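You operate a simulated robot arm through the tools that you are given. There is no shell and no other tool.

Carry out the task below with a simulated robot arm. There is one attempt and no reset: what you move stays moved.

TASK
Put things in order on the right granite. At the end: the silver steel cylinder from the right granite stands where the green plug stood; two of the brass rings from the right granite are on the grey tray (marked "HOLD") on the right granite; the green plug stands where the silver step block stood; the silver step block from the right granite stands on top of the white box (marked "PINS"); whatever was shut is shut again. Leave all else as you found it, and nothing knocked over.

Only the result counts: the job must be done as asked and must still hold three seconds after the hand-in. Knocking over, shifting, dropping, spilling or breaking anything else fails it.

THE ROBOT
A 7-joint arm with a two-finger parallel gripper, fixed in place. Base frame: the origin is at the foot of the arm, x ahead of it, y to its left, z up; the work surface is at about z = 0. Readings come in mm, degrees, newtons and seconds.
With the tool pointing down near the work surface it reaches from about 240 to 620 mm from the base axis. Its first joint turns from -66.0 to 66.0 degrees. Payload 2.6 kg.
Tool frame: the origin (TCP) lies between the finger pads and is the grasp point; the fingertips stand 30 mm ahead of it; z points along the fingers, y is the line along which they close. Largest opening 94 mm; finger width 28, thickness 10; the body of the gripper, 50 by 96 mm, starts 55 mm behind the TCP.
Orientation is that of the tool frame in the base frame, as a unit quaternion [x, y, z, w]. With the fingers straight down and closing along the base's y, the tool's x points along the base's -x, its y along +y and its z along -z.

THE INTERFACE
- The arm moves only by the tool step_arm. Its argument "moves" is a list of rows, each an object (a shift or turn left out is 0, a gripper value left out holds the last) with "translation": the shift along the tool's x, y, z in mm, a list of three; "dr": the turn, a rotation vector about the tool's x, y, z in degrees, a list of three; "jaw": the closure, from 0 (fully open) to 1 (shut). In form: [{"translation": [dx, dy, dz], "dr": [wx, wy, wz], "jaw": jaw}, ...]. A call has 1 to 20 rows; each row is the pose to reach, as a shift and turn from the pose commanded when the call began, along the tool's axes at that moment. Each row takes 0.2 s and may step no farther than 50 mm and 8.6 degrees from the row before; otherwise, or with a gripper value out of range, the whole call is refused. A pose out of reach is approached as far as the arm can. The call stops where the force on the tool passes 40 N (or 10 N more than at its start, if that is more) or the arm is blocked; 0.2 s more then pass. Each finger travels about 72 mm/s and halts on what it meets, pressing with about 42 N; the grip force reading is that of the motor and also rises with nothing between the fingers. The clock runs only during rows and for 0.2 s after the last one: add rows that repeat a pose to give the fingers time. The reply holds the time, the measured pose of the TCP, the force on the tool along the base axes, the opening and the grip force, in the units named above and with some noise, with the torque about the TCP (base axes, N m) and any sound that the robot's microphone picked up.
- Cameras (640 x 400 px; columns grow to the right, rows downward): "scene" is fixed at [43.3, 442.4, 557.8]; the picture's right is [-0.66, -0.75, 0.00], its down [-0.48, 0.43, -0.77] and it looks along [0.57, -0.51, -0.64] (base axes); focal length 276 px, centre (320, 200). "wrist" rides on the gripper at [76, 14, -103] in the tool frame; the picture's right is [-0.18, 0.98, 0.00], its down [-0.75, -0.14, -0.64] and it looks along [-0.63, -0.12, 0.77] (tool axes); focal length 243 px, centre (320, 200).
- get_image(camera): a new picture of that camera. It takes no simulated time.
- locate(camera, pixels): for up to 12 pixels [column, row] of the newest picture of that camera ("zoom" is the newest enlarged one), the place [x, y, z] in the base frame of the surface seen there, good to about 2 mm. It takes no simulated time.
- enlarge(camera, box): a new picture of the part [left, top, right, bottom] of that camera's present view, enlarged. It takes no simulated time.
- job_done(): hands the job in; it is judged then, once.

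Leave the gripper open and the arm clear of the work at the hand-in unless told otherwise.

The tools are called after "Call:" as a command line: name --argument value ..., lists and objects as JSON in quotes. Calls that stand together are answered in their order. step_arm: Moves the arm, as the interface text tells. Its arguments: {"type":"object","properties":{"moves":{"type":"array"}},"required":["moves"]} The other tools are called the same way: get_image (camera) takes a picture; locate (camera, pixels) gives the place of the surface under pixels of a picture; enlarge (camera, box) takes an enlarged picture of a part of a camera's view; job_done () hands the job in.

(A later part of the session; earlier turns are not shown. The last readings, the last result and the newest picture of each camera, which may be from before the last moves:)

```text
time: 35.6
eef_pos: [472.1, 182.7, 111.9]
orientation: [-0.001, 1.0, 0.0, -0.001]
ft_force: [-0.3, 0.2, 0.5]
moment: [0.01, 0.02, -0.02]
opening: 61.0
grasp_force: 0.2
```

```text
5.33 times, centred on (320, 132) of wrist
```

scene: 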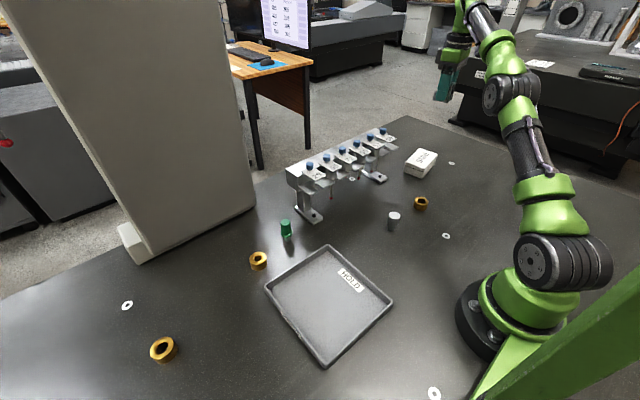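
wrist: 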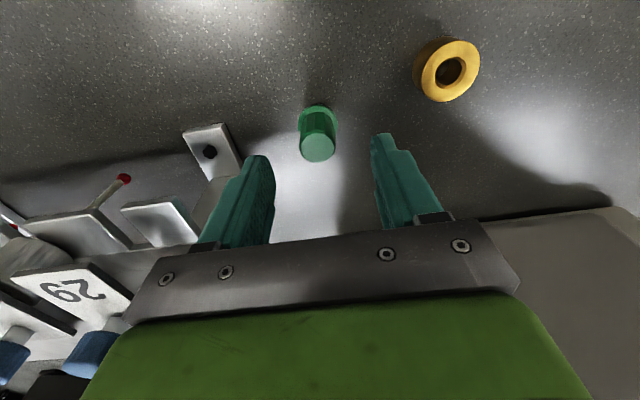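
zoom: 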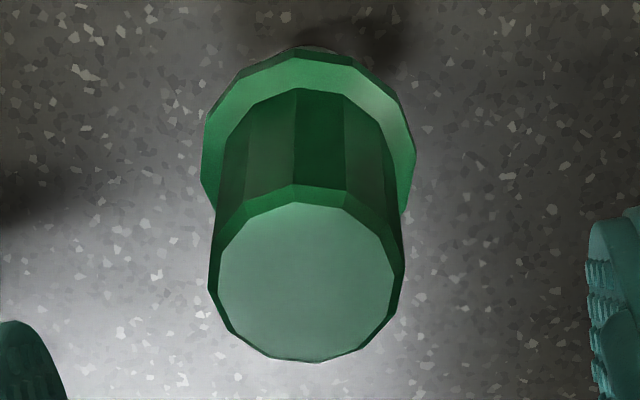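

Call:
locate --camera "zoom" --pixels '[[306, 274], [212, 280], [401, 280], [310, 192], [312, 358], [205, 160], [410, 155], [305, 65], [300, 140]]'

```text
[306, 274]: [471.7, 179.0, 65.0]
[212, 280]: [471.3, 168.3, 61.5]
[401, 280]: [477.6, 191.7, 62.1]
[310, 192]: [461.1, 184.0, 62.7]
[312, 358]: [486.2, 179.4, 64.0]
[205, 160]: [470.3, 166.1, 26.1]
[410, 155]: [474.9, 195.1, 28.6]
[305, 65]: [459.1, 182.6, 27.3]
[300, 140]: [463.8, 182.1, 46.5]
```

The plug's axis is (473.7, 180.5). I shift by about (+1.2, −1.8) mm and descend so the fingertips stop ~4 mm above the flange (TCP z≈63).

Call:
step_arm --moves '[{"translation": [-1.2, -1.8, 10], "jaw": 0.35}, {"translation": [-1.2, -1.8, 25]}, {"translation": [-1.2, -1.8, 38]}, {"translation": [-1.2, -1.8, 45]}, {"translation": [-1.2, -1.8, 48]}, {"translation": [-1.2, -1.8, 48]}]'

Call:
get_image --camera "wrist"

Call:
enlarge --camera "scene" --box '[250, 150, 330, 250]'

```text
time: 37.0
eef_pos: [473.1, 180.5, 65.8]
orientation: [-0.001, 1.0, 0.001, 0.0]
ft_force: [0.1, 0.6, -0.2]
moment: [0.01, 0.0, 0.02]
opening: 61.2
grasp_force: 0.2
```

```text
taken
```

wrist: 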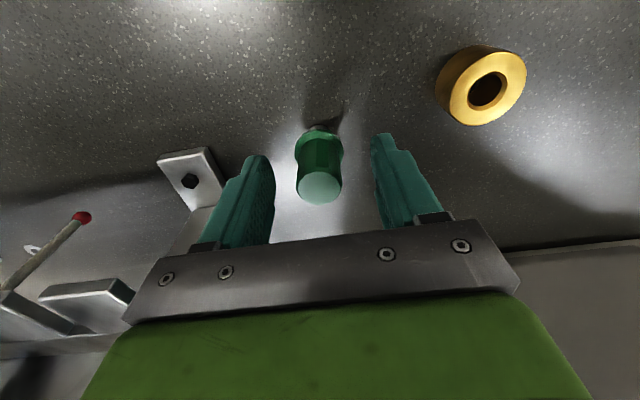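

```text
4.00 times, centred on (290, 200) of scene
```

zoom: 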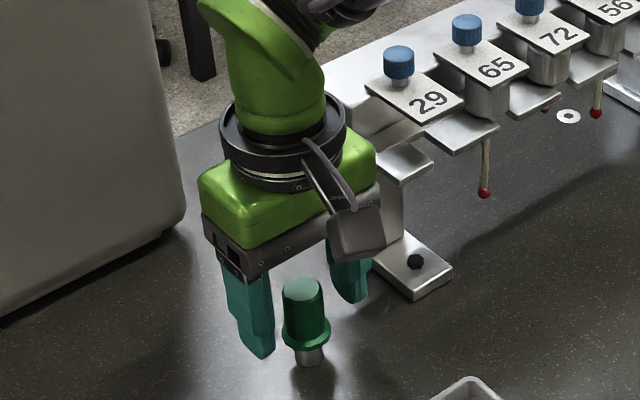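

The plug is centred between the fingers (its top at (319,186), the TCP projects at (320,187)). I close the gripper.

Call:
step_arm --moves '[{"jaw": 0.55}, {"jaw": 0.65}, {"jaw": 0.7}, {"jaw": 1}, {"jaw": 1}, {"jaw": 1}, {"jaw": 1}]'

Call:
get_image --camera "wrist"

```text
time: 38.6
eef_pos: [473.4, 180.8, 66.3]
orientation: [0.001, 1.0, 0.0, 0.0]
ft_force: [0.6, 0.2, 0.2]
moment: [-0.02, -0.02, 0.02]
opening: 24.9
grasp_force: 41.9
```

```text
taken
```

wrist: 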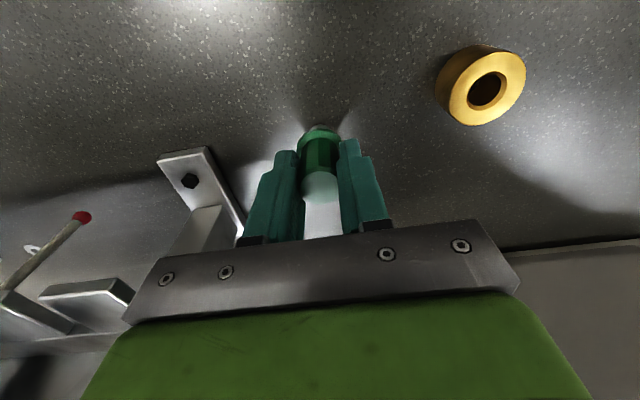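

Gripped at 24.9 mm on the handle. I lift straight up.

Call:
step_arm --moves '[{"translation": [0, 0, -3], "jaw": 1}, {"translation": [0, 0, -10]}, {"translation": [0, 0, -25]}, {"translation": [0, 0, -50]}, {"translation": [0, 0, -80]}, {"translation": [0, 0, -110]}, {"translation": [0, 0, -130]}, {"translation": [0, 0, -130]}]'

Call:
get_image --camera "wrist"

Call:
enlarge --camera "scene" --box '[220, 130, 360, 250]'

```text
time: 40.4
eef_pos: [473.4, 180.1, 195.3]
orientation: [0.001, 1.0, 0.0, 0.0]
ft_force: [-0.3, -1.0, -1.1]
moment: [-0.02, 0.02, -0.04]
opening: 24.7
grasp_force: 41.7
```

```text
taken
```

wrist: 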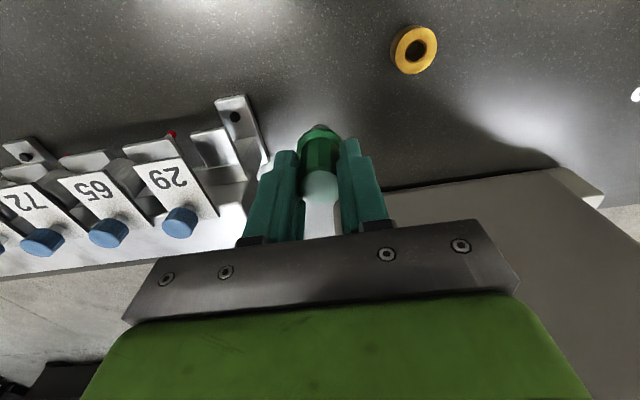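

```text
3.33 times, centred on (290, 190) of scene
```

zoom: 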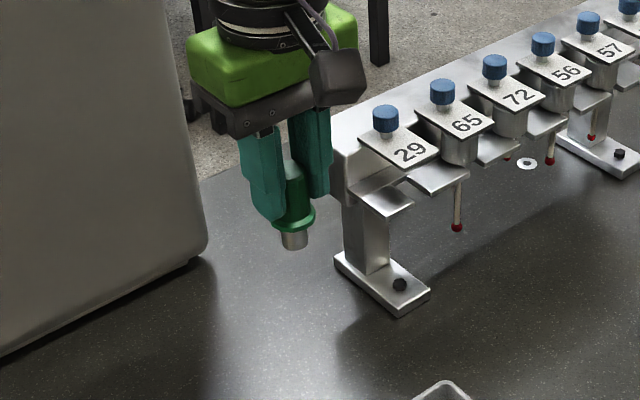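

The plug hangs upright. I carry it at this height to the block's old place (314.5, 401).

Call:
step_arm --moves '[{"translation": [8, 11, 0], "jaw": 1}, {"translation": [24, 33, 0]}, {"translation": [42, 58, 0]}, {"translation": [60, 83, 0]}, {"translation": [78, 108, 0]}, {"translation": [96, 133, 0]}, {"translation": [114, 158, 0]}, {"translation": [132, 183, 0]}, {"translation": [147, 204, 0]}, {"translation": [156, 216.5, 0]}, {"translation": [159, 220.5, 0]}, {"translation": [159, 220.5, 0]}]'

Call:
get_image --camera "wrist"

```text
time: 43.0
eef_pos: [313.5, 400.7, 193.8]
orientation: [0.0, 1.0, 0.001, 0.0]
ft_force: [0.6, -0.4, -1.5]
moment: [0.01, 0.0, 0.01]
opening: 24.8
grasp_force: 42.0
```

```text
taken
```

wrist: 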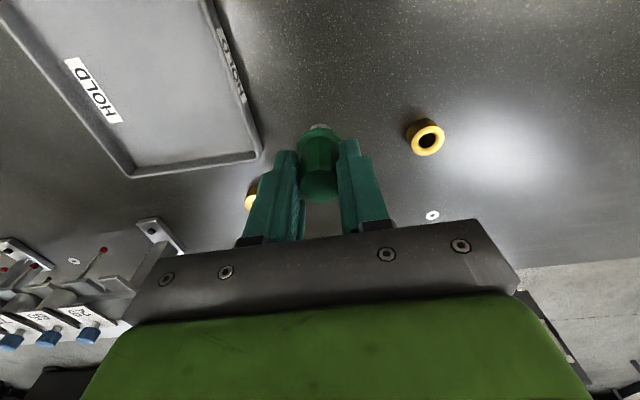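

At (313.5–314.5, 401). I descend to about 2 mm above the granite.

Call:
step_arm --moves '[{"translation": [-0.5, 0, 25], "jaw": 1}, {"translation": [-0.5, 0, 55]}, {"translation": [-0.5, 0, 85]}, {"translation": [-0.5, 0, 105]}, {"translation": [-0.5, 0, 118]}, {"translation": [-0.5, 0, 125]}, {"translation": [-0.5, 0, 127.5]}, {"translation": [-0.5, 0, 127.5]}]'

Call:
enlarge --camera "scene" --box '[190, 280, 310, 370]'

```text
time: 44.8
eef_pos: [314.2, 401.1, 67.5]
orientation: [0.0, 1.0, 0.0, 0.001]
ft_force: [-0.1, 0.0, 1.4]
moment: [-0.08, -0.01, 0.0]
opening: 25.0
grasp_force: 42.1
```

```text
4.44 times, centred on (250, 325) of scene
```

zoom: 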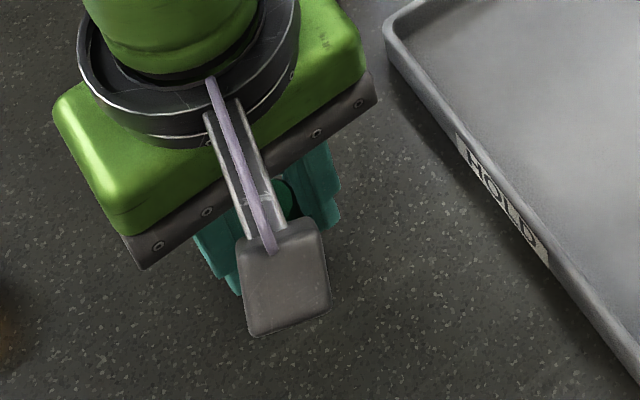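

Call:
step_arm --moves '[{"translation": [0, 0, 0.5], "jaw": 1}, {"translation": [0, 0, 0.5]}]'

Call:
get_image --camera "wrist"

```text
time: 45.4
eef_pos: [314.8, 400.3, 66.9]
orientation: [0.0, 1.0, -0.001, 0.0]
ft_force: [-2.3, -2.7, 8.4]
moment: [-0.2, 0.16, -0.03]
opening: 24.9
grasp_force: 42.0
```

```text
taken
```

wrist: 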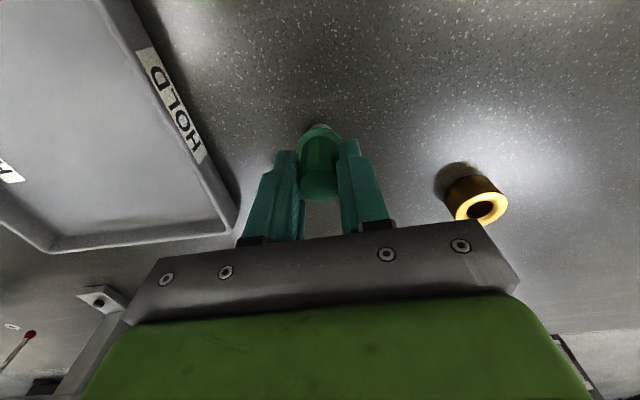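

Contact with 8 N. I relieve slightly and open slowly.

Call:
step_arm --moves '[{"translation": [0, 0, -0.3], "jaw": 1}, {"translation": [0, 0, -0.3], "jaw": 0.74}, {"translation": [0, 0, -0.3], "jaw": 0.72}, {"translation": [0, 0, -0.3], "jaw": 0.7}, {"translation": [0, 0, -0.3], "jaw": 0.66}, {"translation": [0, 0, -0.3], "jaw": 0.6}, {"translation": [0, 0, -0.3], "jaw": 0.5}, {"translation": [0, 0, -0.3], "jaw": 0.4}, {"translation": [0, 0, -0.3], "jaw": 0.3}]'

Call:
get_image --camera "wrist"

```text
time: 47.4
eef_pos: [314.6, 401.1, 66.2]
orientation: [0.0, 1.0, -0.001, 0.0]
ft_force: [0.2, 0.0, 0.8]
moment: [0.0, -0.02, -0.04]
opening: 65.7
grasp_force: 0.1
```

```text
taken
```

wrist: 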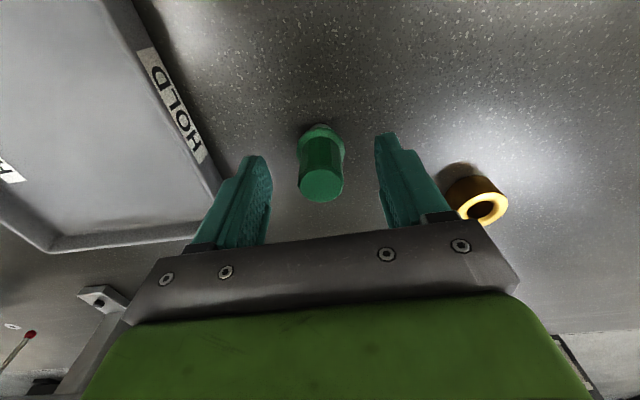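

The plug stands between the open fingers. I rise straight up and check it.

Call:
step_arm --moves '[{"translation": [0, 0, -10], "jaw": 0.3}, {"translation": [0, 0, -25]}, {"translation": [0, 0, -50]}, {"translation": [0, 0, -80]}, {"translation": [0, 0, -115], "jaw": 0}, {"translation": [0, 0, -150]}, {"translation": [0, 0, -150]}]'

Call:
get_image --camera "wrist"

Call:
enlarge --camera "wrist" --box '[280, 50, 360, 120]'

Call:
locate --camera "wrist" --pixels '[[318, 95], [318, 76]]'

```text
time: 49.0
eef_pos: [315.4, 401.5, 219.1]
orientation: [0.0, 1.0, 0.0, 0.0]
ft_force: [0.6, 0.4, 0.1]
moment: [0.01, 0.01, 0.0]
opening: 94.0
grasp_force: 0.1
```

```text
taken
```

wrist: 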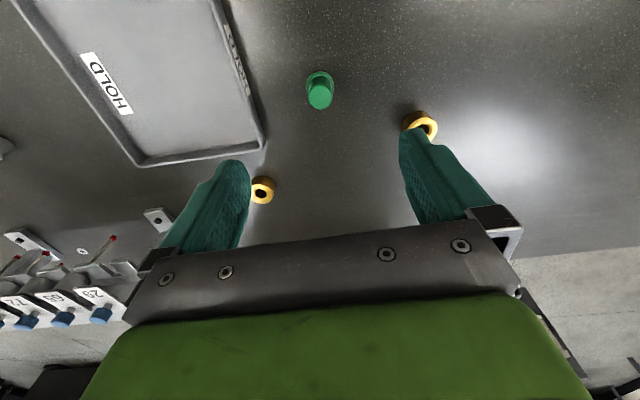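

```text
5.71 times, centred on (320, 85) of wrist
```

zoom: 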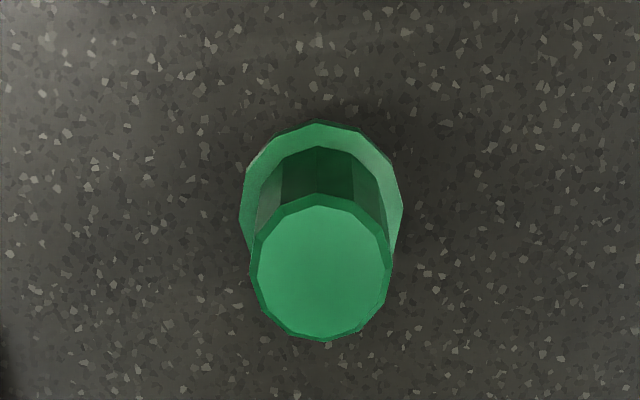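

```text
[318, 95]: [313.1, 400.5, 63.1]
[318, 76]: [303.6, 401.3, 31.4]
```

The plug stands upright. I verify its position by locating the edges of its top.

Call:
locate --camera "zoom" --pixels '[[253, 270], [388, 268], [318, 200], [325, 334], [320, 268], [244, 195], [398, 195], [320, 128]]'

Call:
enlarge --camera "scene" --box '[190, 280, 310, 370]'

```text
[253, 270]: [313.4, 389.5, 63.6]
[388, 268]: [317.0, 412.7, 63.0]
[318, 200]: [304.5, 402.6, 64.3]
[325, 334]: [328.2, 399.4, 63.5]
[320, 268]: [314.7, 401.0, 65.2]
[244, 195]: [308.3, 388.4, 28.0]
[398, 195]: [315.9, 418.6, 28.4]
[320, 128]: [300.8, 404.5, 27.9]
```

```text
4.44 times, centred on (250, 325) of scene
```

zoom: 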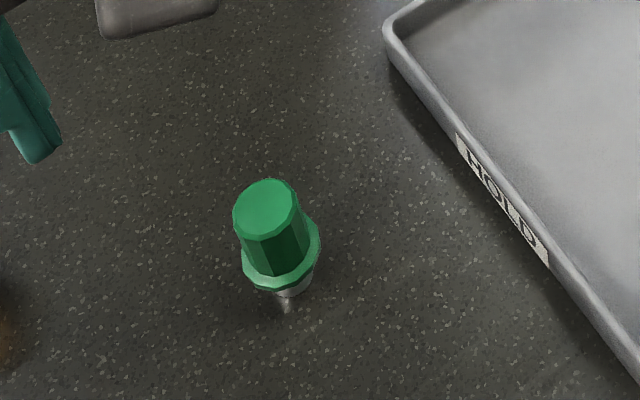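

The plug is at (316, 401) – right where the block stood. Next is the nearer brass ring at about (457, 283). I move to hover over it.

Call:
step_arm --moves '[{"translation": [-20, -17, 0], "jaw": 0}, {"translation": [-47, -41, 0]}, {"translation": [-75, -65, 0]}, {"translation": [-103, -90, 0]}, {"translation": [-127, -110, 0]}, {"translation": [-140, -118, 0]}, {"translation": [-140, -118, 20]}, {"translation": [-140, -118, 30]}, {"translation": [-140, -118, 30]}]'

Call:
get_image --camera "wrist"

Call:
enlarge --camera "wrist" --box '[270, 40, 370, 120]'

```text
time: 51.0
eef_pos: [455.1, 282.0, 185.7]
orientation: [0.0, 1.0, 0.0, -0.001]
ft_force: [-0.3, -0.4, 0.5]
moment: [0.01, 0.0, 0.03]
opening: 94.1
grasp_force: 0.1
```

```text
taken
```

wrist: 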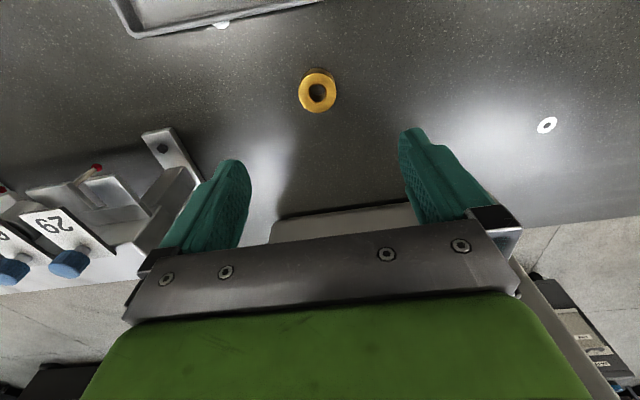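

```text
5.00 times, centred on (320, 80) of wrist
```

zoom: 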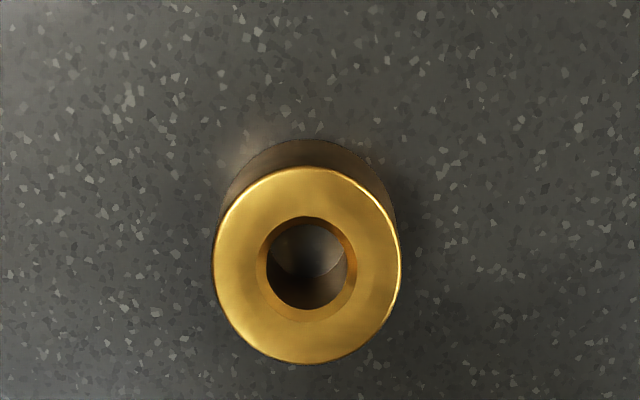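

Call:
locate --camera "zoom" --pixels '[[218, 265], [395, 265], [305, 172], [308, 358], [300, 190], [240, 330], [375, 200], [305, 250]]'

Call:
locate --camera "scene" --pixels '[[330, 300], [300, 290], [360, 310], [330, 270], [325, 340]]'

```text
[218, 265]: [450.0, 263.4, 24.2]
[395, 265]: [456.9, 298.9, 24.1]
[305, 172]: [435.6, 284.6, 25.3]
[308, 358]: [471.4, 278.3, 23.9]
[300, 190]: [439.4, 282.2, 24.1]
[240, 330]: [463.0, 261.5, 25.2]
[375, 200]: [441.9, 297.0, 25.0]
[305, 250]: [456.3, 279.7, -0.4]
```

```text
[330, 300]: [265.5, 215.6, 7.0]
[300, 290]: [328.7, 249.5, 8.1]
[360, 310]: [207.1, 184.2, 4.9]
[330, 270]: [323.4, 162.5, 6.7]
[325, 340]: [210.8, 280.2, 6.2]
```

The ring is centred at (453.5, 281.3), Ø≈38, 24 mm high. I descend over it to TCP z≈36 with the fingers open.

Call:
step_arm --moves '[{"translation": [1.6, -0.7, 30], "jaw": 0}, {"translation": [1.6, -0.7, 65]}, {"translation": [1.6, -0.7, 95]}, {"translation": [1.6, -0.7, 120]}, {"translation": [1.6, -0.7, 137], "jaw": 0.2}, {"translation": [1.6, -0.7, 146]}, {"translation": [1.6, -0.7, 150]}, {"translation": [1.6, -0.7, 150]}]'

Call:
get_image --camera "wrist"

```text
time: 52.8
eef_pos: [454.2, 281.8, 36.7]
orientation: [0.001, 1.0, 0.0, 0.0]
ft_force: [-0.5, -0.1, 0.2]
moment: [0.01, 0.02, -0.01]
opening: 75.2
grasp_force: 0.1
```

```text
taken
```

wrist: 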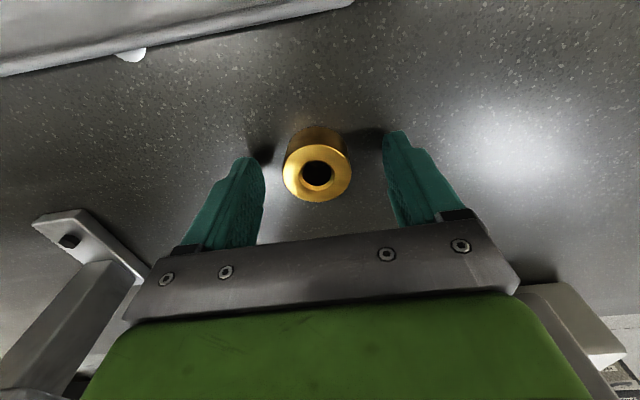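

The ring is well centred between the fingers. I close.

Call:
step_arm --moves '[{"jaw": 0.5}, {"jaw": 0.6}, {"jaw": 1}, {"jaw": 1}, {"jaw": 1}, {"jaw": 1}]'

Call:
get_image --camera "wrist"

```text
time: 54.2
eef_pos: [454.2, 282.3, 36.7]
orientation: [0.0, 1.0, 0.0, 0.0]
ft_force: [-0.6, -1.4, 0.7]
moment: [0.01, 0.0, -0.02]
opening: 38.7
grasp_force: 41.8
```

```text
taken
```

wrist: 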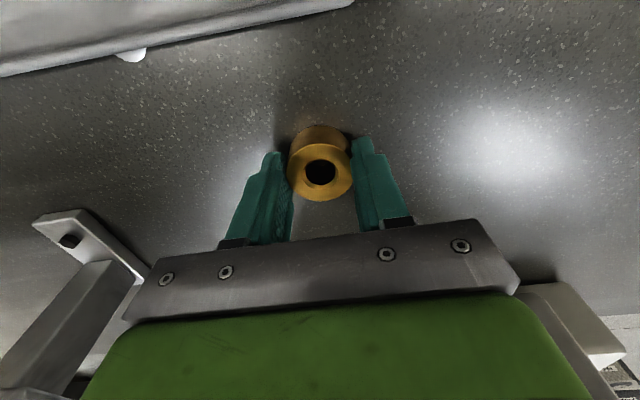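

Gripped at 38.7 mm. I lift 100 mm and carry it over the tray to (310, 250).

Call:
step_arm --moves '[{"translation": [0, 0, -4], "jaw": 1}, {"translation": [0, 0, -15]}, {"translation": [0, 0, -40]}, {"translation": [0, 0, -70]}, {"translation": [5, -1, -95]}, {"translation": [20, -4.4, -100]}, {"translation": [45, -10, -100]}, {"translation": [70, -15.5, -100]}, {"translation": [95, -21, -100]}, {"translation": [120, -26.6, -100]}, {"translation": [137, -30.4, -100]}, {"translation": [144, -32, -100]}, {"translation": [144, -32, -100]}]'

Call:
get_image --camera "wrist"

Call:
get_image --camera "scene"

```text
time: 57.0
eef_pos: [311.1, 251.7, 136.8]
orientation: [0.0, 1.0, 0.0, 0.0]
ft_force: [0.8, 0.0, -1.9]
moment: [-0.02, -0.01, 0.02]
opening: 38.8
grasp_force: 42.1
```

```text
taken
```

wrist: 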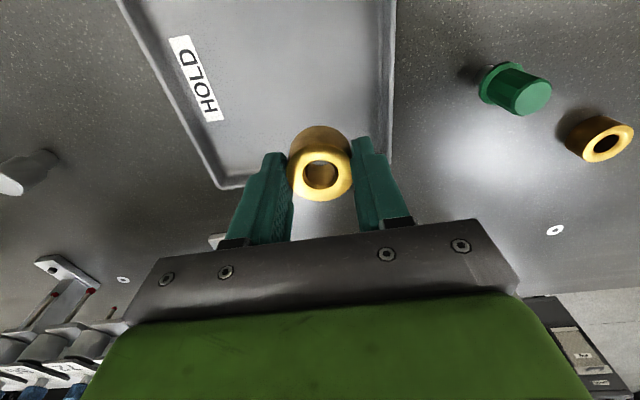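

```text
taken
```

scene: 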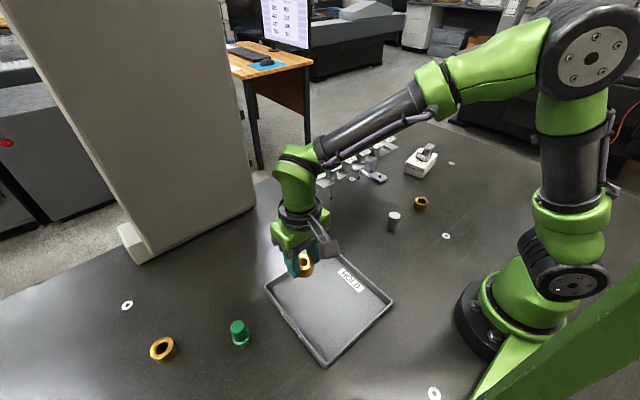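

Over the tray, clear of its rim. I lower to about 3 mm above the tray's floor.

Call:
step_arm --moves '[{"translation": [0, 0, 20], "jaw": 1}, {"translation": [0, 0, 45]}, {"translation": [0, 0, 65]}, {"translation": [0, 0, 80]}, {"translation": [0, 0, 88]}, {"translation": [0, 0, 90]}, {"translation": [0, 0, 90]}]'

Call:
step_arm --moves '[{"translation": [0, 0, 0.7], "jaw": 1}, {"translation": [0, 0, 1.4]}, {"translation": [0, 0, 1.4]}]'

Call:
get_image --camera "wrist"

```text
time: 58.6
eef_pos: [310.2, 250.1, 46.6]
orientation: [-0.001, 1.0, 0.0, 0.0]
ft_force: [0.1, -1.1, -2.2]
moment: [-0.01, -0.01, 0.0]
opening: 38.4
grasp_force: 42.3
```

```text
time: 59.4
eef_pos: [310.3, 249.1, 45.8]
orientation: [0.001, 1.0, 0.0, 0.0]
ft_force: [-0.7, 0.2, -2.6]
moment: [0.0, -0.02, 0.04]
opening: 38.8
grasp_force: 41.6
```

```text
taken
```

wrist: 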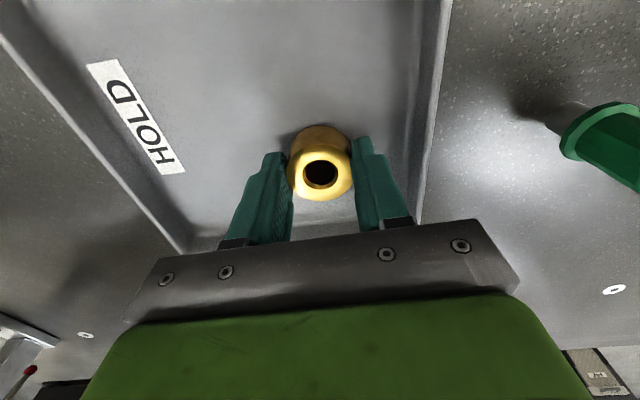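

Still hanging free. I go on in small steps to contact.

Call:
step_arm --moves '[{"translation": [0, 0, 0.6], "jaw": 1}, {"translation": [0, 0, 1.2]}, {"translation": [0, 0, 1.2]}]'

Call:
step_arm --moves '[{"translation": [0, 0, 0.5], "jaw": 1}, {"translation": [0, 0, 0.5]}]'

```text
time: 60.2
eef_pos: [309.8, 249.6, 44.5]
orientation: [-0.001, 1.0, 0.001, 0.0]
ft_force: [0.8, 0.2, -1.7]
moment: [0.0, -0.01, 0.0]
opening: 38.7
grasp_force: 42.0
```

```text
time: 60.8
eef_pos: [309.4, 249.9, 44.9]
orientation: [0.0, 1.0, 0.0, 0.001]
ft_force: [0.8, 0.5, -1.8]
moment: [0.02, 0.0, -0.02]
opening: 38.6
grasp_force: 41.8
```

Call:
step_arm --moves '[{"translation": [0, 0, 0.5], "jaw": 1}, {"translation": [0, 0, 0.5]}]'

Call:
step_arm --moves '[{"translation": [0, 0, 0.5], "jaw": 1}, {"translation": [0, 0, 0.5]}]'

Call:
step_arm --moves '[{"translation": [0, 0, 0.5], "jaw": 1}, {"translation": [0, 0, 0.5]}]'

```text
time: 61.4
eef_pos: [309.8, 252.1, 44.9]
orientation: [0.0, 1.0, -0.001, 0.0]
ft_force: [0.5, 0.1, -2.5]
moment: [-0.05, 0.0, 0.02]
opening: 38.5
grasp_force: 42.2
```

```text
time: 62.0
eef_pos: [309.1, 251.2, 43.5]
orientation: [0.0, 1.0, 0.0, 0.0]
ft_force: [-0.3, -0.2, -1.5]
moment: [-0.01, -0.02, -0.01]
opening: 38.9
grasp_force: 41.8
```

```text
time: 62.6
eef_pos: [308.0, 249.5, 42.4]
orientation: [0.0, 1.0, 0.001, 0.0]
ft_force: [0.0, -0.4, -1.8]
moment: [-0.01, 0.01, -0.02]
opening: 38.3
grasp_force: 41.8
```

Call:
step_arm --moves '[{"translation": [0, 0, 0.5], "jaw": 1}, {"translation": [0, 0, 0.5]}]'

Call:
step_arm --moves '[{"translation": [0, 0, 0.5], "jaw": 1}, {"translation": [0, 0, 0.5]}]'

Call:
step_arm --moves '[{"translation": [0, 0, 0.5], "jaw": 1}, {"translation": [0, 0, 0.5]}]'

```text
time: 63.2
eef_pos: [309.4, 249.0, 42.9]
orientation: [0.0, 1.0, 0.0, 0.001]
ft_force: [-0.8, -1.8, 7.8]
moment: [-0.22, 0.05, -0.05]
opening: 38.7
grasp_force: 42.1
```

```text
time: 63.8
eef_pos: [309.8, 250.1, 42.6]
orientation: [0.001, 1.0, -0.001, 0.001]
ft_force: [-4.3, -4.9, 26.5]
moment: [-0.46, 0.27, -0.05]
opening: 38.5
grasp_force: 42.3
```

```text
time: 64.4
eef_pos: [310.2, 250.7, 43.1]
orientation: [0.001, 1.0, 0.002, 0.001]
ft_force: [-5.5, -7.2, 36.6]
moment: [-0.65, 0.19, -0.2]
opening: 38.6
grasp_force: 41.8
```

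Firm contact on the tray floor (36 N, more than needed). I back off about 1 mm and open slowly, limited to about 60 mm to stay clear of the tray's wall.

Call:
step_arm --moves '[{"translation": [0, 0, -0.5], "jaw": 1}, {"translation": [0, 0, -1]}, {"translation": [0, 0, -1], "jaw": 0.57}, {"translation": [0, 0, -1], "jaw": 0.52}, {"translation": [0, 0, -1], "jaw": 0.46}, {"translation": [0, 0, -1], "jaw": 0.38}, {"translation": [0, 0, -1], "jaw": 0.36}]'

Call:
get_image --camera "wrist"

```text
time: 66.0
eef_pos: [309.6, 250.2, 41.2]
orientation: [0.0, 1.0, 0.0, 0.0]
ft_force: [0.4, 0.1, -0.3]
moment: [-0.03, 0.02, -0.02]
opening: 60.3
grasp_force: 0.0
```

```text
taken
```

wrist: 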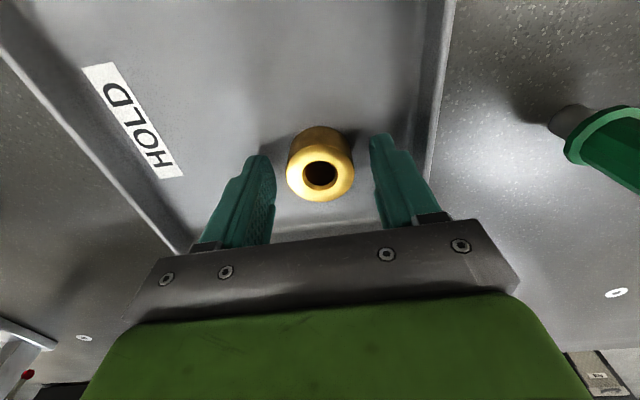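

The first ring lies on the tray. I rise and then travel to hover over the silver cylinder near (312, −60).

Call:
step_arm --moves '[{"translation": [0, 0, -10], "jaw": 0.36}, {"translation": [0, 0, -30]}, {"translation": [0, 0, -65]}, {"translation": [0, 0, -105], "jaw": 0}, {"translation": [0, -15, -140]}, {"translation": [0, -45, -170]}, {"translation": [0, -80, -175]}, {"translation": [0, -115, -175]}, {"translation": [0, -150, -175]}, {"translation": [0, -185, -175]}, {"translation": [0, -220, -175]}, {"translation": [0, -255, -175]}, {"translation": [0, -285, -175]}, {"translation": [0, -305, -175]}, {"translation": [0, -310, -175]}, {"translation": [0, -310, -175]}]'

Call:
get_image --camera "wrist"

Call:
enlarge --camera "wrist" --box '[270, 50, 370, 130]'

Call:
get_image --camera "scene"

```text
time: 69.4
eef_pos: [308.8, -60.5, 216.6]
orientation: [0.0, 1.0, -0.001, 0.0]
ft_force: [0.4, 0.5, -0.5]
moment: [-0.01, 0.0, 0.02]
opening: 94.1
grasp_force: 0.2
```

```text
taken
```

wrist: 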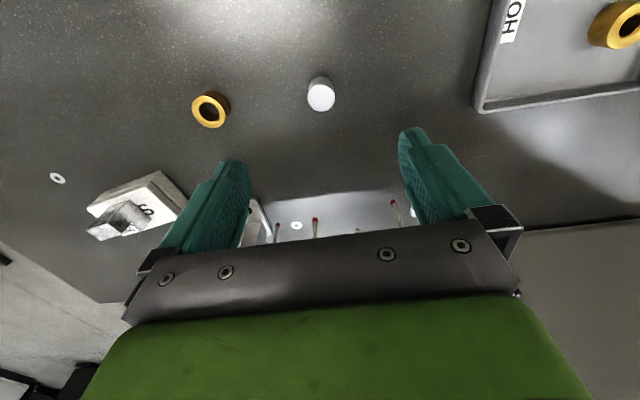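

```text
5.00 times, centred on (320, 90) of wrist
```

zoom: 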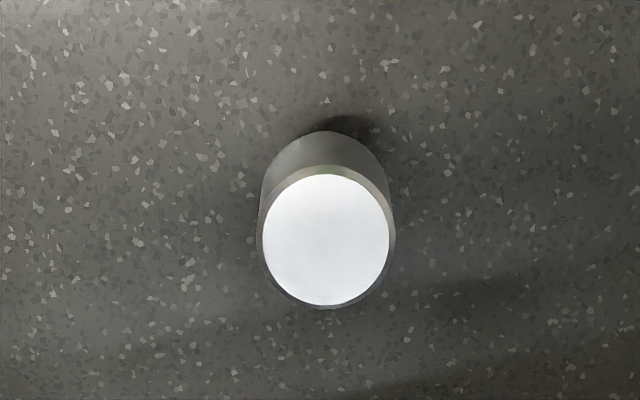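

```text
taken
```

scene: 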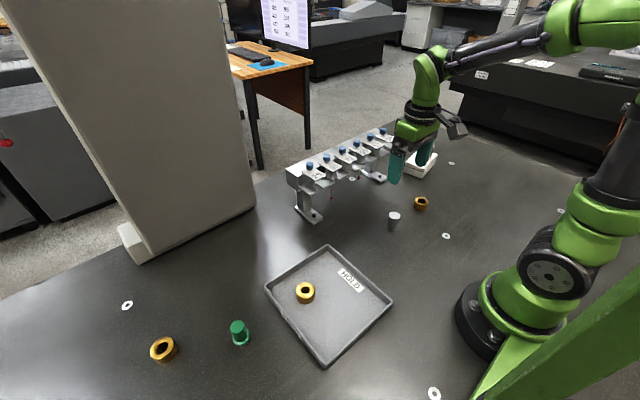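

The ring lies flat on the tray and the block still stands on the box. Now I locate the cylinder's top edges.

Call:
locate --camera "zoom" --pixels '[[262, 240], [390, 238], [326, 172], [326, 304], [326, 240], [280, 170], [325, 140], [370, 165]]'

```text
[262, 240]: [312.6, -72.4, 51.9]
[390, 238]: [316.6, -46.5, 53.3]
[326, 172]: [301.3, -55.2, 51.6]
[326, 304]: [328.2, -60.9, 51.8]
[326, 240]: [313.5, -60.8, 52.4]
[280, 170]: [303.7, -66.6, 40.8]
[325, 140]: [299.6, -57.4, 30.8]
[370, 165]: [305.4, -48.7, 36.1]
```

The cylinder's axis is at (314.7, −59.5), Ø≈27, top at z 52. I shift over it and descend to z≈100 for a check.

Call:
step_arm --moves '[{"translation": [-5.9, 1, 30], "jaw": 0.3}, {"translation": [-5.9, 1, 65]}, {"translation": [-5.9, 1, 95]}, {"translation": [-5.9, 1, 112]}, {"translation": [-5.9, 1, 116]}, {"translation": [-5.9, 1, 116]}]'

Call:
get_image --camera "wrist"

Call:
enlarge --camera "wrist" --box '[260, 95, 380, 170]'

```text
time: 70.8
eef_pos: [315.7, -61.3, 101.8]
orientation: [0.0, 1.0, 0.0, 0.0]
ft_force: [0.5, 0.2, -0.2]
moment: [0.03, -0.01, 0.01]
opening: 65.7
grasp_force: 0.1
```

```text
taken
```

wrist: 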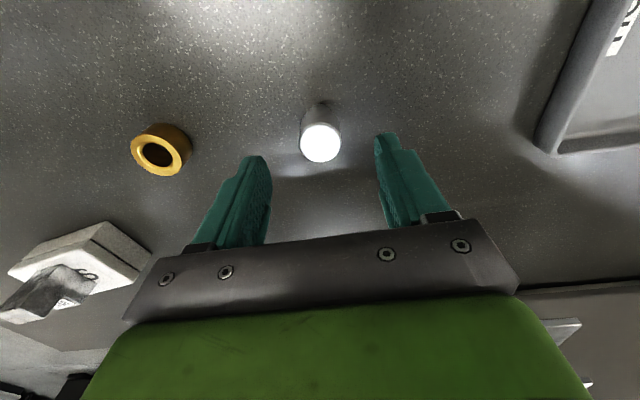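

```text
5.33 times, centred on (320, 132) of wrist
```

zoom: 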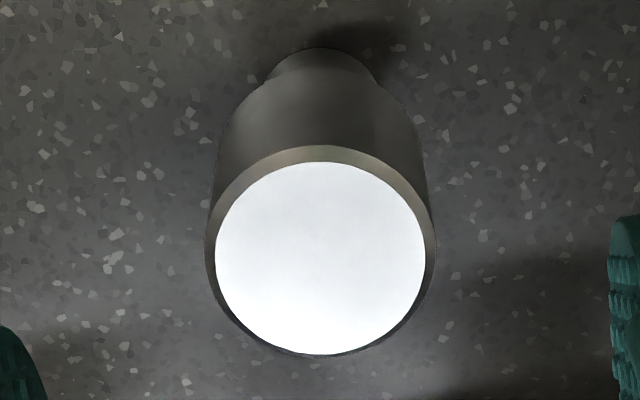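

The cylinder is centred (top centre at (320,142), expected (320,144)). I descend to TCP z≈47 and close on the thick head.

Call:
step_arm --moves '[{"translation": [0.8, 0, 15], "jaw": 0.3}, {"translation": [0.8, 0, 32]}, {"translation": [0.8, 0, 45]}, {"translation": [0.8, 0, 52]}, {"translation": [0.8, 0, 54]}, {"translation": [0.8, 0, 54]}]'

Call:
get_image --camera "wrist"

Call:
enlarge --camera "scene" --box '[354, 170, 434, 240]'

```text
time: 72.2
eef_pos: [314.2, -58.7, 46.1]
orientation: [0.0, 1.0, 0.0, 0.0]
ft_force: [-0.6, -0.2, 0.2]
moment: [-0.03, 0.05, -0.01]
opening: 65.9
grasp_force: 0.1
```

```text
taken
```

wrist: 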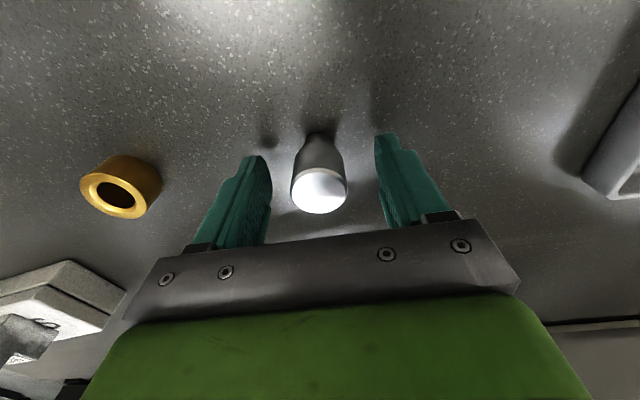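

```text
5.71 times, centred on (394, 205) of scene
```

zoom: 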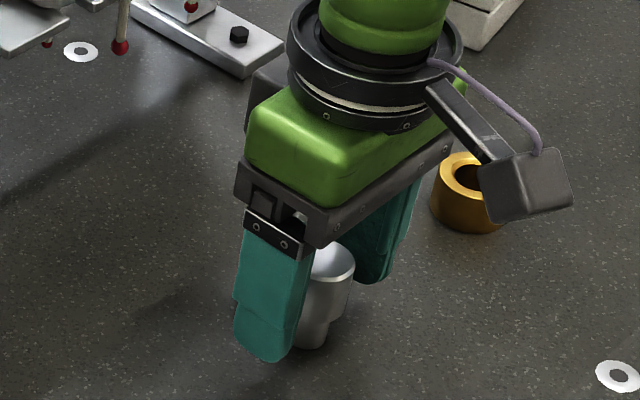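

Call:
step_arm --moves '[{"jaw": 0.55}, {"jaw": 0.65}, {"jaw": 0.68}, {"jaw": 1}, {"jaw": 1}, {"jaw": 1}, {"jaw": 1}]'

Call:
get_image --camera "wrist"

```text
time: 73.8
eef_pos: [315.4, -58.8, 47.6]
orientation: [0.0, 1.0, -0.001, 0.0]
ft_force: [-1.3, -1.2, 3.5]
moment: [-0.05, 0.03, 0.01]
opening: 29.2
grasp_force: 42.0
```

```text
taken
```

wrist: 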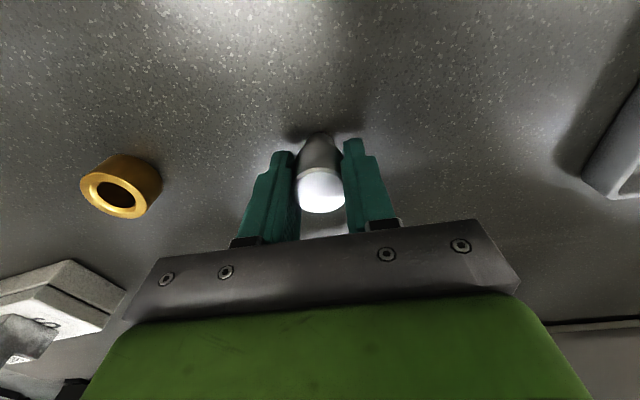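

Gripped at 29.2 mm. I lift straight up to z≈250 so that it passes above the rack's gauges.

Call:
step_arm --moves '[{"translation": [0, 0, -3], "jaw": 1}, {"translation": [0, 0, -10]}, {"translation": [0, 0, -25]}, {"translation": [0, 0, -50]}, {"translation": [0, 0, -80]}, {"translation": [0, 0, -115]}, {"translation": [0, 0, -150]}, {"translation": [0, 0, -185]}, {"translation": [0, 0, -205]}, {"translation": [0, 0, -205]}]'

Call:
get_image --camera "wrist"

Call:
enlarge --camera "scene" --box '[350, 100, 450, 240]'

```text
time: 76.0
eef_pos: [313.1, -60.0, 251.4]
orientation: [0.0, 1.0, 0.001, -0.001]
ft_force: [-0.4, 0.7, -2.3]
moment: [-0.03, -0.02, 0.02]
opening: 29.2
grasp_force: 42.0
```

```text
taken
```

wrist: 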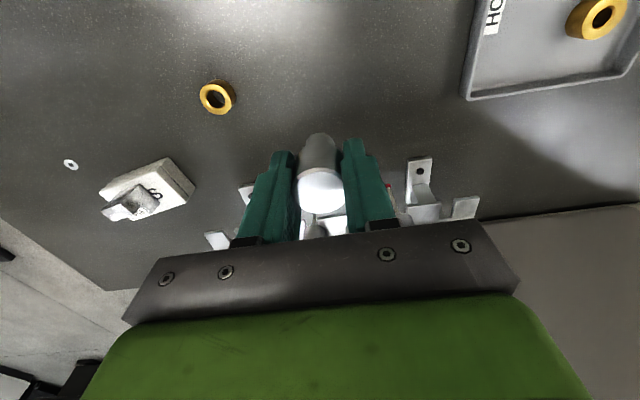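

```text
2.86 times, centred on (400, 170) of scene
```

zoom: 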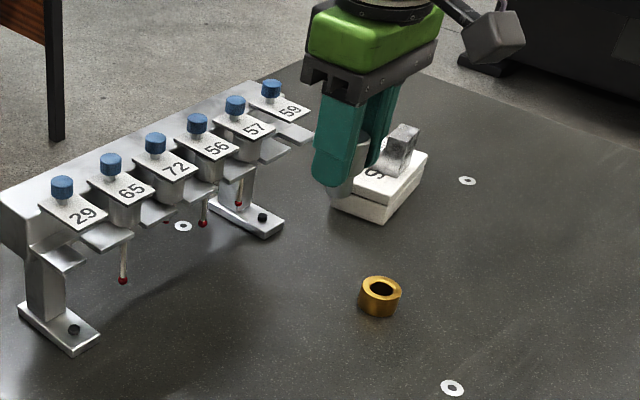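

Held upright. I carry it along y first and then forward to above the plug's old place (473.7, 180.5).

Call:
step_arm --moves '[{"translation": [0, 10, 0], "jaw": 1}, {"translation": [0, 35, 0]}, {"translation": [0, 65, 0]}, {"translation": [0, 95, 0]}, {"translation": [0, 125, 0]}, {"translation": [-8, 153, 0]}, {"translation": [-25, 178, 0]}, {"translation": [-47, 200, 0]}, {"translation": [-72, 217, 0]}, {"translation": [-98, 230, 0]}, {"translation": [-124, 238, 0]}, {"translation": [-147, 240, 0]}, {"translation": [-157, 240, 0]}, {"translation": [-159.5, 240, 0]}, {"translation": [-159.5, 240, 0]}]'

Call:
get_image --camera "wrist"

```text
time: 79.2
eef_pos: [474.4, 181.4, 251.0]
orientation: [0.0, 1.0, 0.0, 0.0]
ft_force: [0.4, 0.7, -1.9]
moment: [0.01, -0.02, -0.01]
opening: 29.3
grasp_force: 42.1
```

```text
taken
```

wrist: 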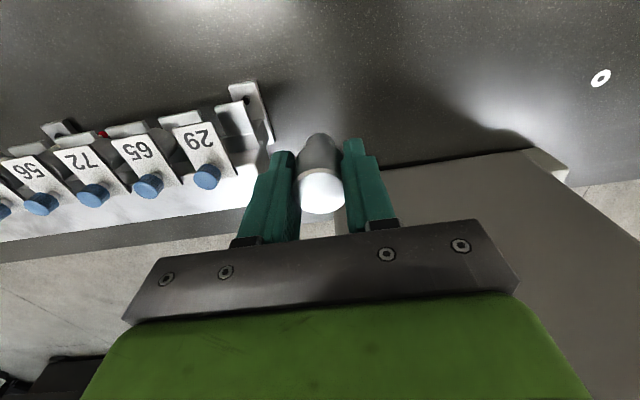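

At (474, 181). I descend to about 3 mm above the granite.

Call:
step_arm --moves '[{"translation": [0.4, -0.6, 25], "jaw": 1}, {"translation": [0.4, -0.6, 55]}, {"translation": [0.4, -0.6, 85]}, {"translation": [0.4, -0.6, 115]}, {"translation": [0.4, -0.6, 145]}, {"translation": [0.4, -0.6, 170]}, {"translation": [0.4, -0.6, 188]}, {"translation": [0.4, -0.6, 198]}, {"translation": [0.4, -0.6, 202]}, {"translation": [0.4, -0.6, 202]}]'

Call:
enlarge --camera "scene" --box '[250, 150, 330, 250]'

```text
time: 81.4
eef_pos: [473.5, 181.1, 48.8]
orientation: [0.0, 1.0, 0.0, -0.001]
ft_force: [0.4, -0.5, -2.0]
moment: [-0.02, 0.01, 0.01]
opening: 29.3
grasp_force: 41.7
```

```text
4.00 times, centred on (290, 200) of scene
```

zoom: 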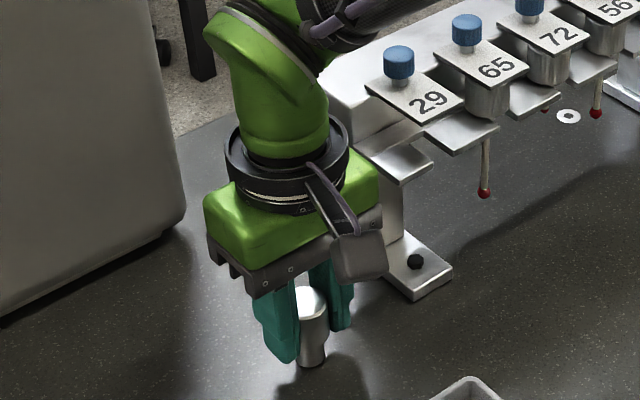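

Close to the surface and still hanging free. I go down in half-millimetre steps, one call at a time, until contact.

Call:
step_arm --moves '[{"translation": [0, 0, 0.5], "jaw": 1}, {"translation": [0, 0, 1]}, {"translation": [0, 0, 1]}]'

```text
time: 82.2
eef_pos: [473.2, 181.9, 49.8]
orientation: [0.0, 1.0, -0.001, 0.001]
ft_force: [0.4, 0.0, -2.2]
moment: [-0.01, -0.01, 0.02]
opening: 29.1
grasp_force: 41.7
```

Call:
step_arm --moves '[{"translation": [0, 0, 0.5], "jaw": 1}, {"translation": [0, 0, 0.8]}, {"translation": [0, 0, 0.8]}]'

```text
time: 83.0
eef_pos: [473.2, 179.7, 47.8]
orientation: [0.001, 1.0, 0.0, 0.0]
ft_force: [-0.2, -0.1, -2.0]
moment: [0.0, 0.01, -0.02]
opening: 29.5
grasp_force: 41.1
```

Call:
step_arm --moves '[{"translation": [0, 0, 0.5], "jaw": 1}, {"translation": [0, 0, 0.5]}]'

```text
time: 83.6
eef_pos: [473.7, 179.9, 47.1]
orientation: [0.001, 1.0, -0.001, 0.001]
ft_force: [0.0, 0.0, -2.2]
moment: [0.0, -0.04, 0.02]
opening: 29.1
grasp_force: 41.7
```

Call:
step_arm --moves '[{"translation": [0, 0, 0.5], "jaw": 1}, {"translation": [0, 0, 0.5]}]'

```text
time: 84.2
eef_pos: [473.8, 181.0, 47.6]
orientation: [0.0, 1.0, 0.0, 0.0]
ft_force: [1.3, -0.2, -2.1]
moment: [-0.04, 0.0, 0.01]
opening: 29.4
grasp_force: 41.8
```

Call:
step_arm --moves '[{"translation": [0, 0, 0.5], "jaw": 1}, {"translation": [0, 0, 0.5]}]'

```text
time: 84.8
eef_pos: [473.5, 180.7, 46.1]
orientation: [0.0, 1.0, 0.0, 0.0]
ft_force: [-1.7, -0.6, 3.5]
moment: [-0.08, 0.07, -0.03]
opening: 29.1
grasp_force: 42.0
```

Contact (force rose by ~6 N). I open slowly.

Call:
step_arm --moves '[{"jaw": 0.7}, {"jaw": 0.68}, {"jaw": 0.66}, {"jaw": 0.62}, {"jaw": 0.56}, {"jaw": 0.46}, {"jaw": 0.36}, {"jaw": 0.33}]'

Call:
get_image --camera "wrist"

Call:
enlarge --camera "scene" --box '[250, 150, 330, 250]'

```text
time: 86.6
eef_pos: [474.1, 179.7, 46.6]
orientation: [0.0, 1.0, 0.001, 0.001]
ft_force: [0.7, 0.2, 0.0]
moment: [0.0, -0.02, 0.0]
opening: 63.2
grasp_force: 0.1
```

```text
taken
```

wrist: 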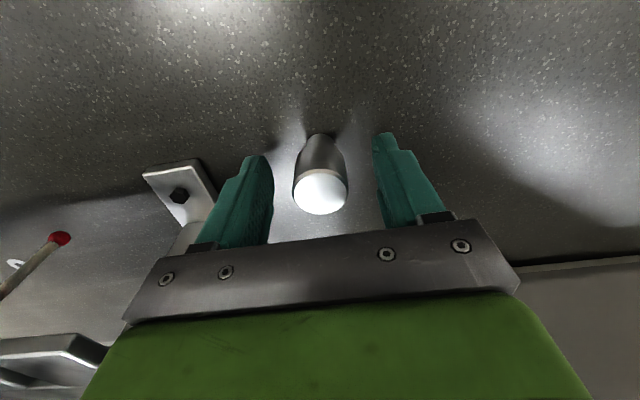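

```text
4.00 times, centred on (290, 200) of scene
```

zoom: 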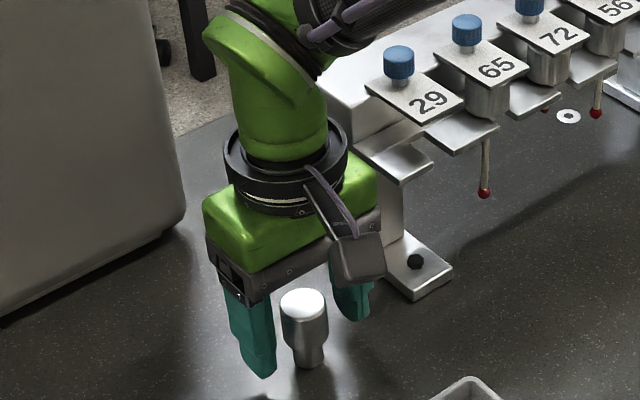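

The cylinder stands free. I rise straight up and verify its position.

Call:
step_arm --moves '[{"translation": [0, 0, -10], "jaw": 0.33}, {"translation": [0, 0, -30]}, {"translation": [0, 0, -60]}, {"translation": [0, 0, -100]}, {"translation": [0, 0, -140]}, {"translation": [0, 0, -173]}, {"translation": [0, 0, -173]}]'

Call:
get_image --camera "wrist"

Call:
enlarge --camera "wrist" --box '[270, 50, 370, 130]'

Call:
locate --camera "zoom" --pixels '[[262, 240], [390, 238], [326, 172], [326, 304], [326, 240]]'

```text
time: 88.2
eef_pos: [472.1, 180.7, 222.3]
orientation: [0.001, 1.0, 0.0, 0.0]
ft_force: [0.1, 0.6, 0.6]
moment: [-0.02, 0.03, -0.06]
opening: 63.4
grasp_force: 0.0
```

```text
taken
```

wrist: 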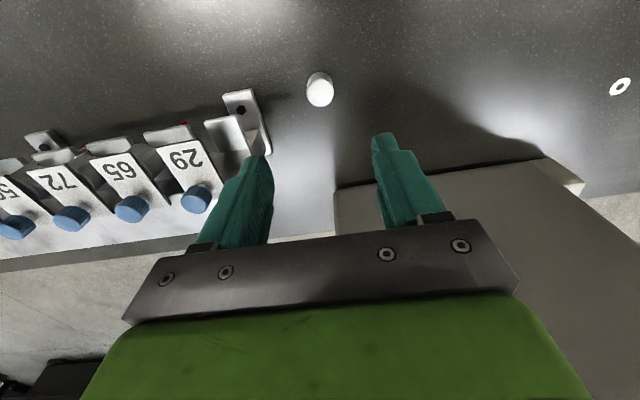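

```text
5.00 times, centred on (320, 90) of wrist
```

zoom: 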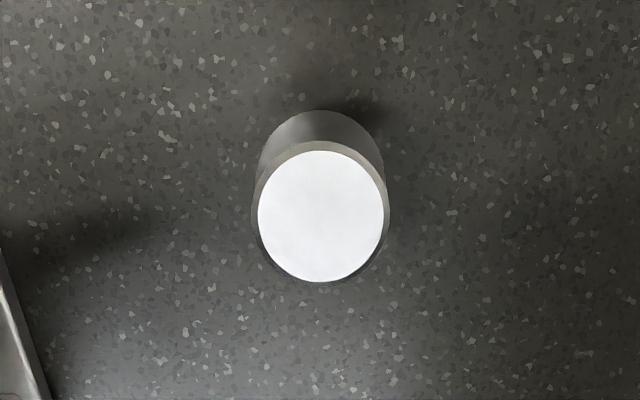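

```text
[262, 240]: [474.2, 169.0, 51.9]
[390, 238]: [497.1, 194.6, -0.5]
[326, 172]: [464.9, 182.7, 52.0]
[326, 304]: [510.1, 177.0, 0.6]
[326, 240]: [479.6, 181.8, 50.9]
```

Call:
locate --camera "zoom" --pixels '[[257, 215], [385, 215], [320, 150], [320, 280], [320, 215]]'

```text
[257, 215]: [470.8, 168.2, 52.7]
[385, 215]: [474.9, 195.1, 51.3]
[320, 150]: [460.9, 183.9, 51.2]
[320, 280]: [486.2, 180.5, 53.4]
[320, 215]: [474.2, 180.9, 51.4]
```

The cylinder stands at (473.6, 181.7), just where the plug stood. Now the second ring near (320, −210): I back off in −x first, then travel along −y at this height.

Call:
step_arm --moves '[{"translation": [15, 0, 0], "jaw": 0.33}, {"translation": [45, 0, 0]}, {"translation": [80, -8, 0], "jaw": 0}, {"translation": [112, -25, 0]}, {"translation": [136, -50, 0]}, {"translation": [150, -80, 0]}, {"translation": [153, -113, 0]}, {"translation": [153, -148, 0]}, {"translation": [153, -183, 0]}, {"translation": [153, -218, 0]}, {"translation": [153, -253, 0]}, {"translation": [153, -288, 0]}, {"translation": [153, -323, 0]}, {"translation": [153, -355, 0]}, {"translation": [153, -380, 10]}, {"translation": [153, -390, 30]}, {"translation": [153, -390, 40]}, {"translation": [153, -390, 40]}]'

Call:
get_image --camera "wrist"

Call:
enlarge --camera "wrist" --box '[270, 40, 370, 120]'

```text
time: 92.0
eef_pos: [319.4, -209.9, 180.1]
orientation: [0.0, 1.0, 0.0, 0.001]
ft_force: [-0.1, 0.1, 0.1]
moment: [-0.03, -0.04, -0.02]
opening: 94.0
grasp_force: 0.0
```

```text
taken
```

wrist: 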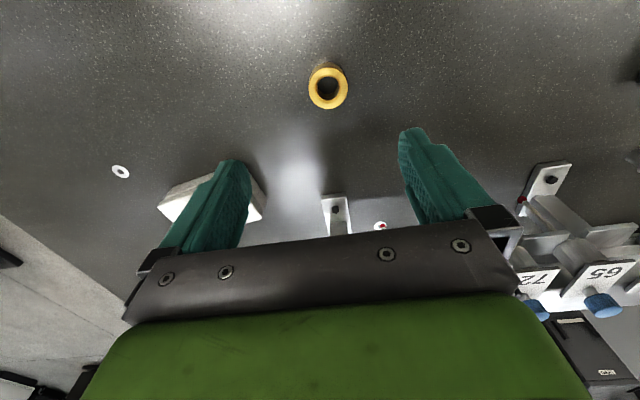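

```text
5.00 times, centred on (320, 80) of wrist
```

zoom: 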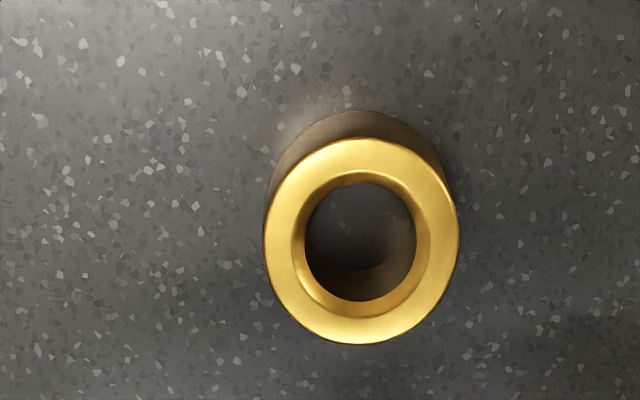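

Call:
locate --camera "zoom" --pixels '[[268, 240], [455, 240], [360, 142], [360, 340], [300, 165], [420, 320]]'

```text
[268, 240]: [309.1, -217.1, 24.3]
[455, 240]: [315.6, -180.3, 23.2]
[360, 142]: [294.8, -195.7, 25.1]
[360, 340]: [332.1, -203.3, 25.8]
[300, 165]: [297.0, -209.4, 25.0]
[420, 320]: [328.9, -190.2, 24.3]
```

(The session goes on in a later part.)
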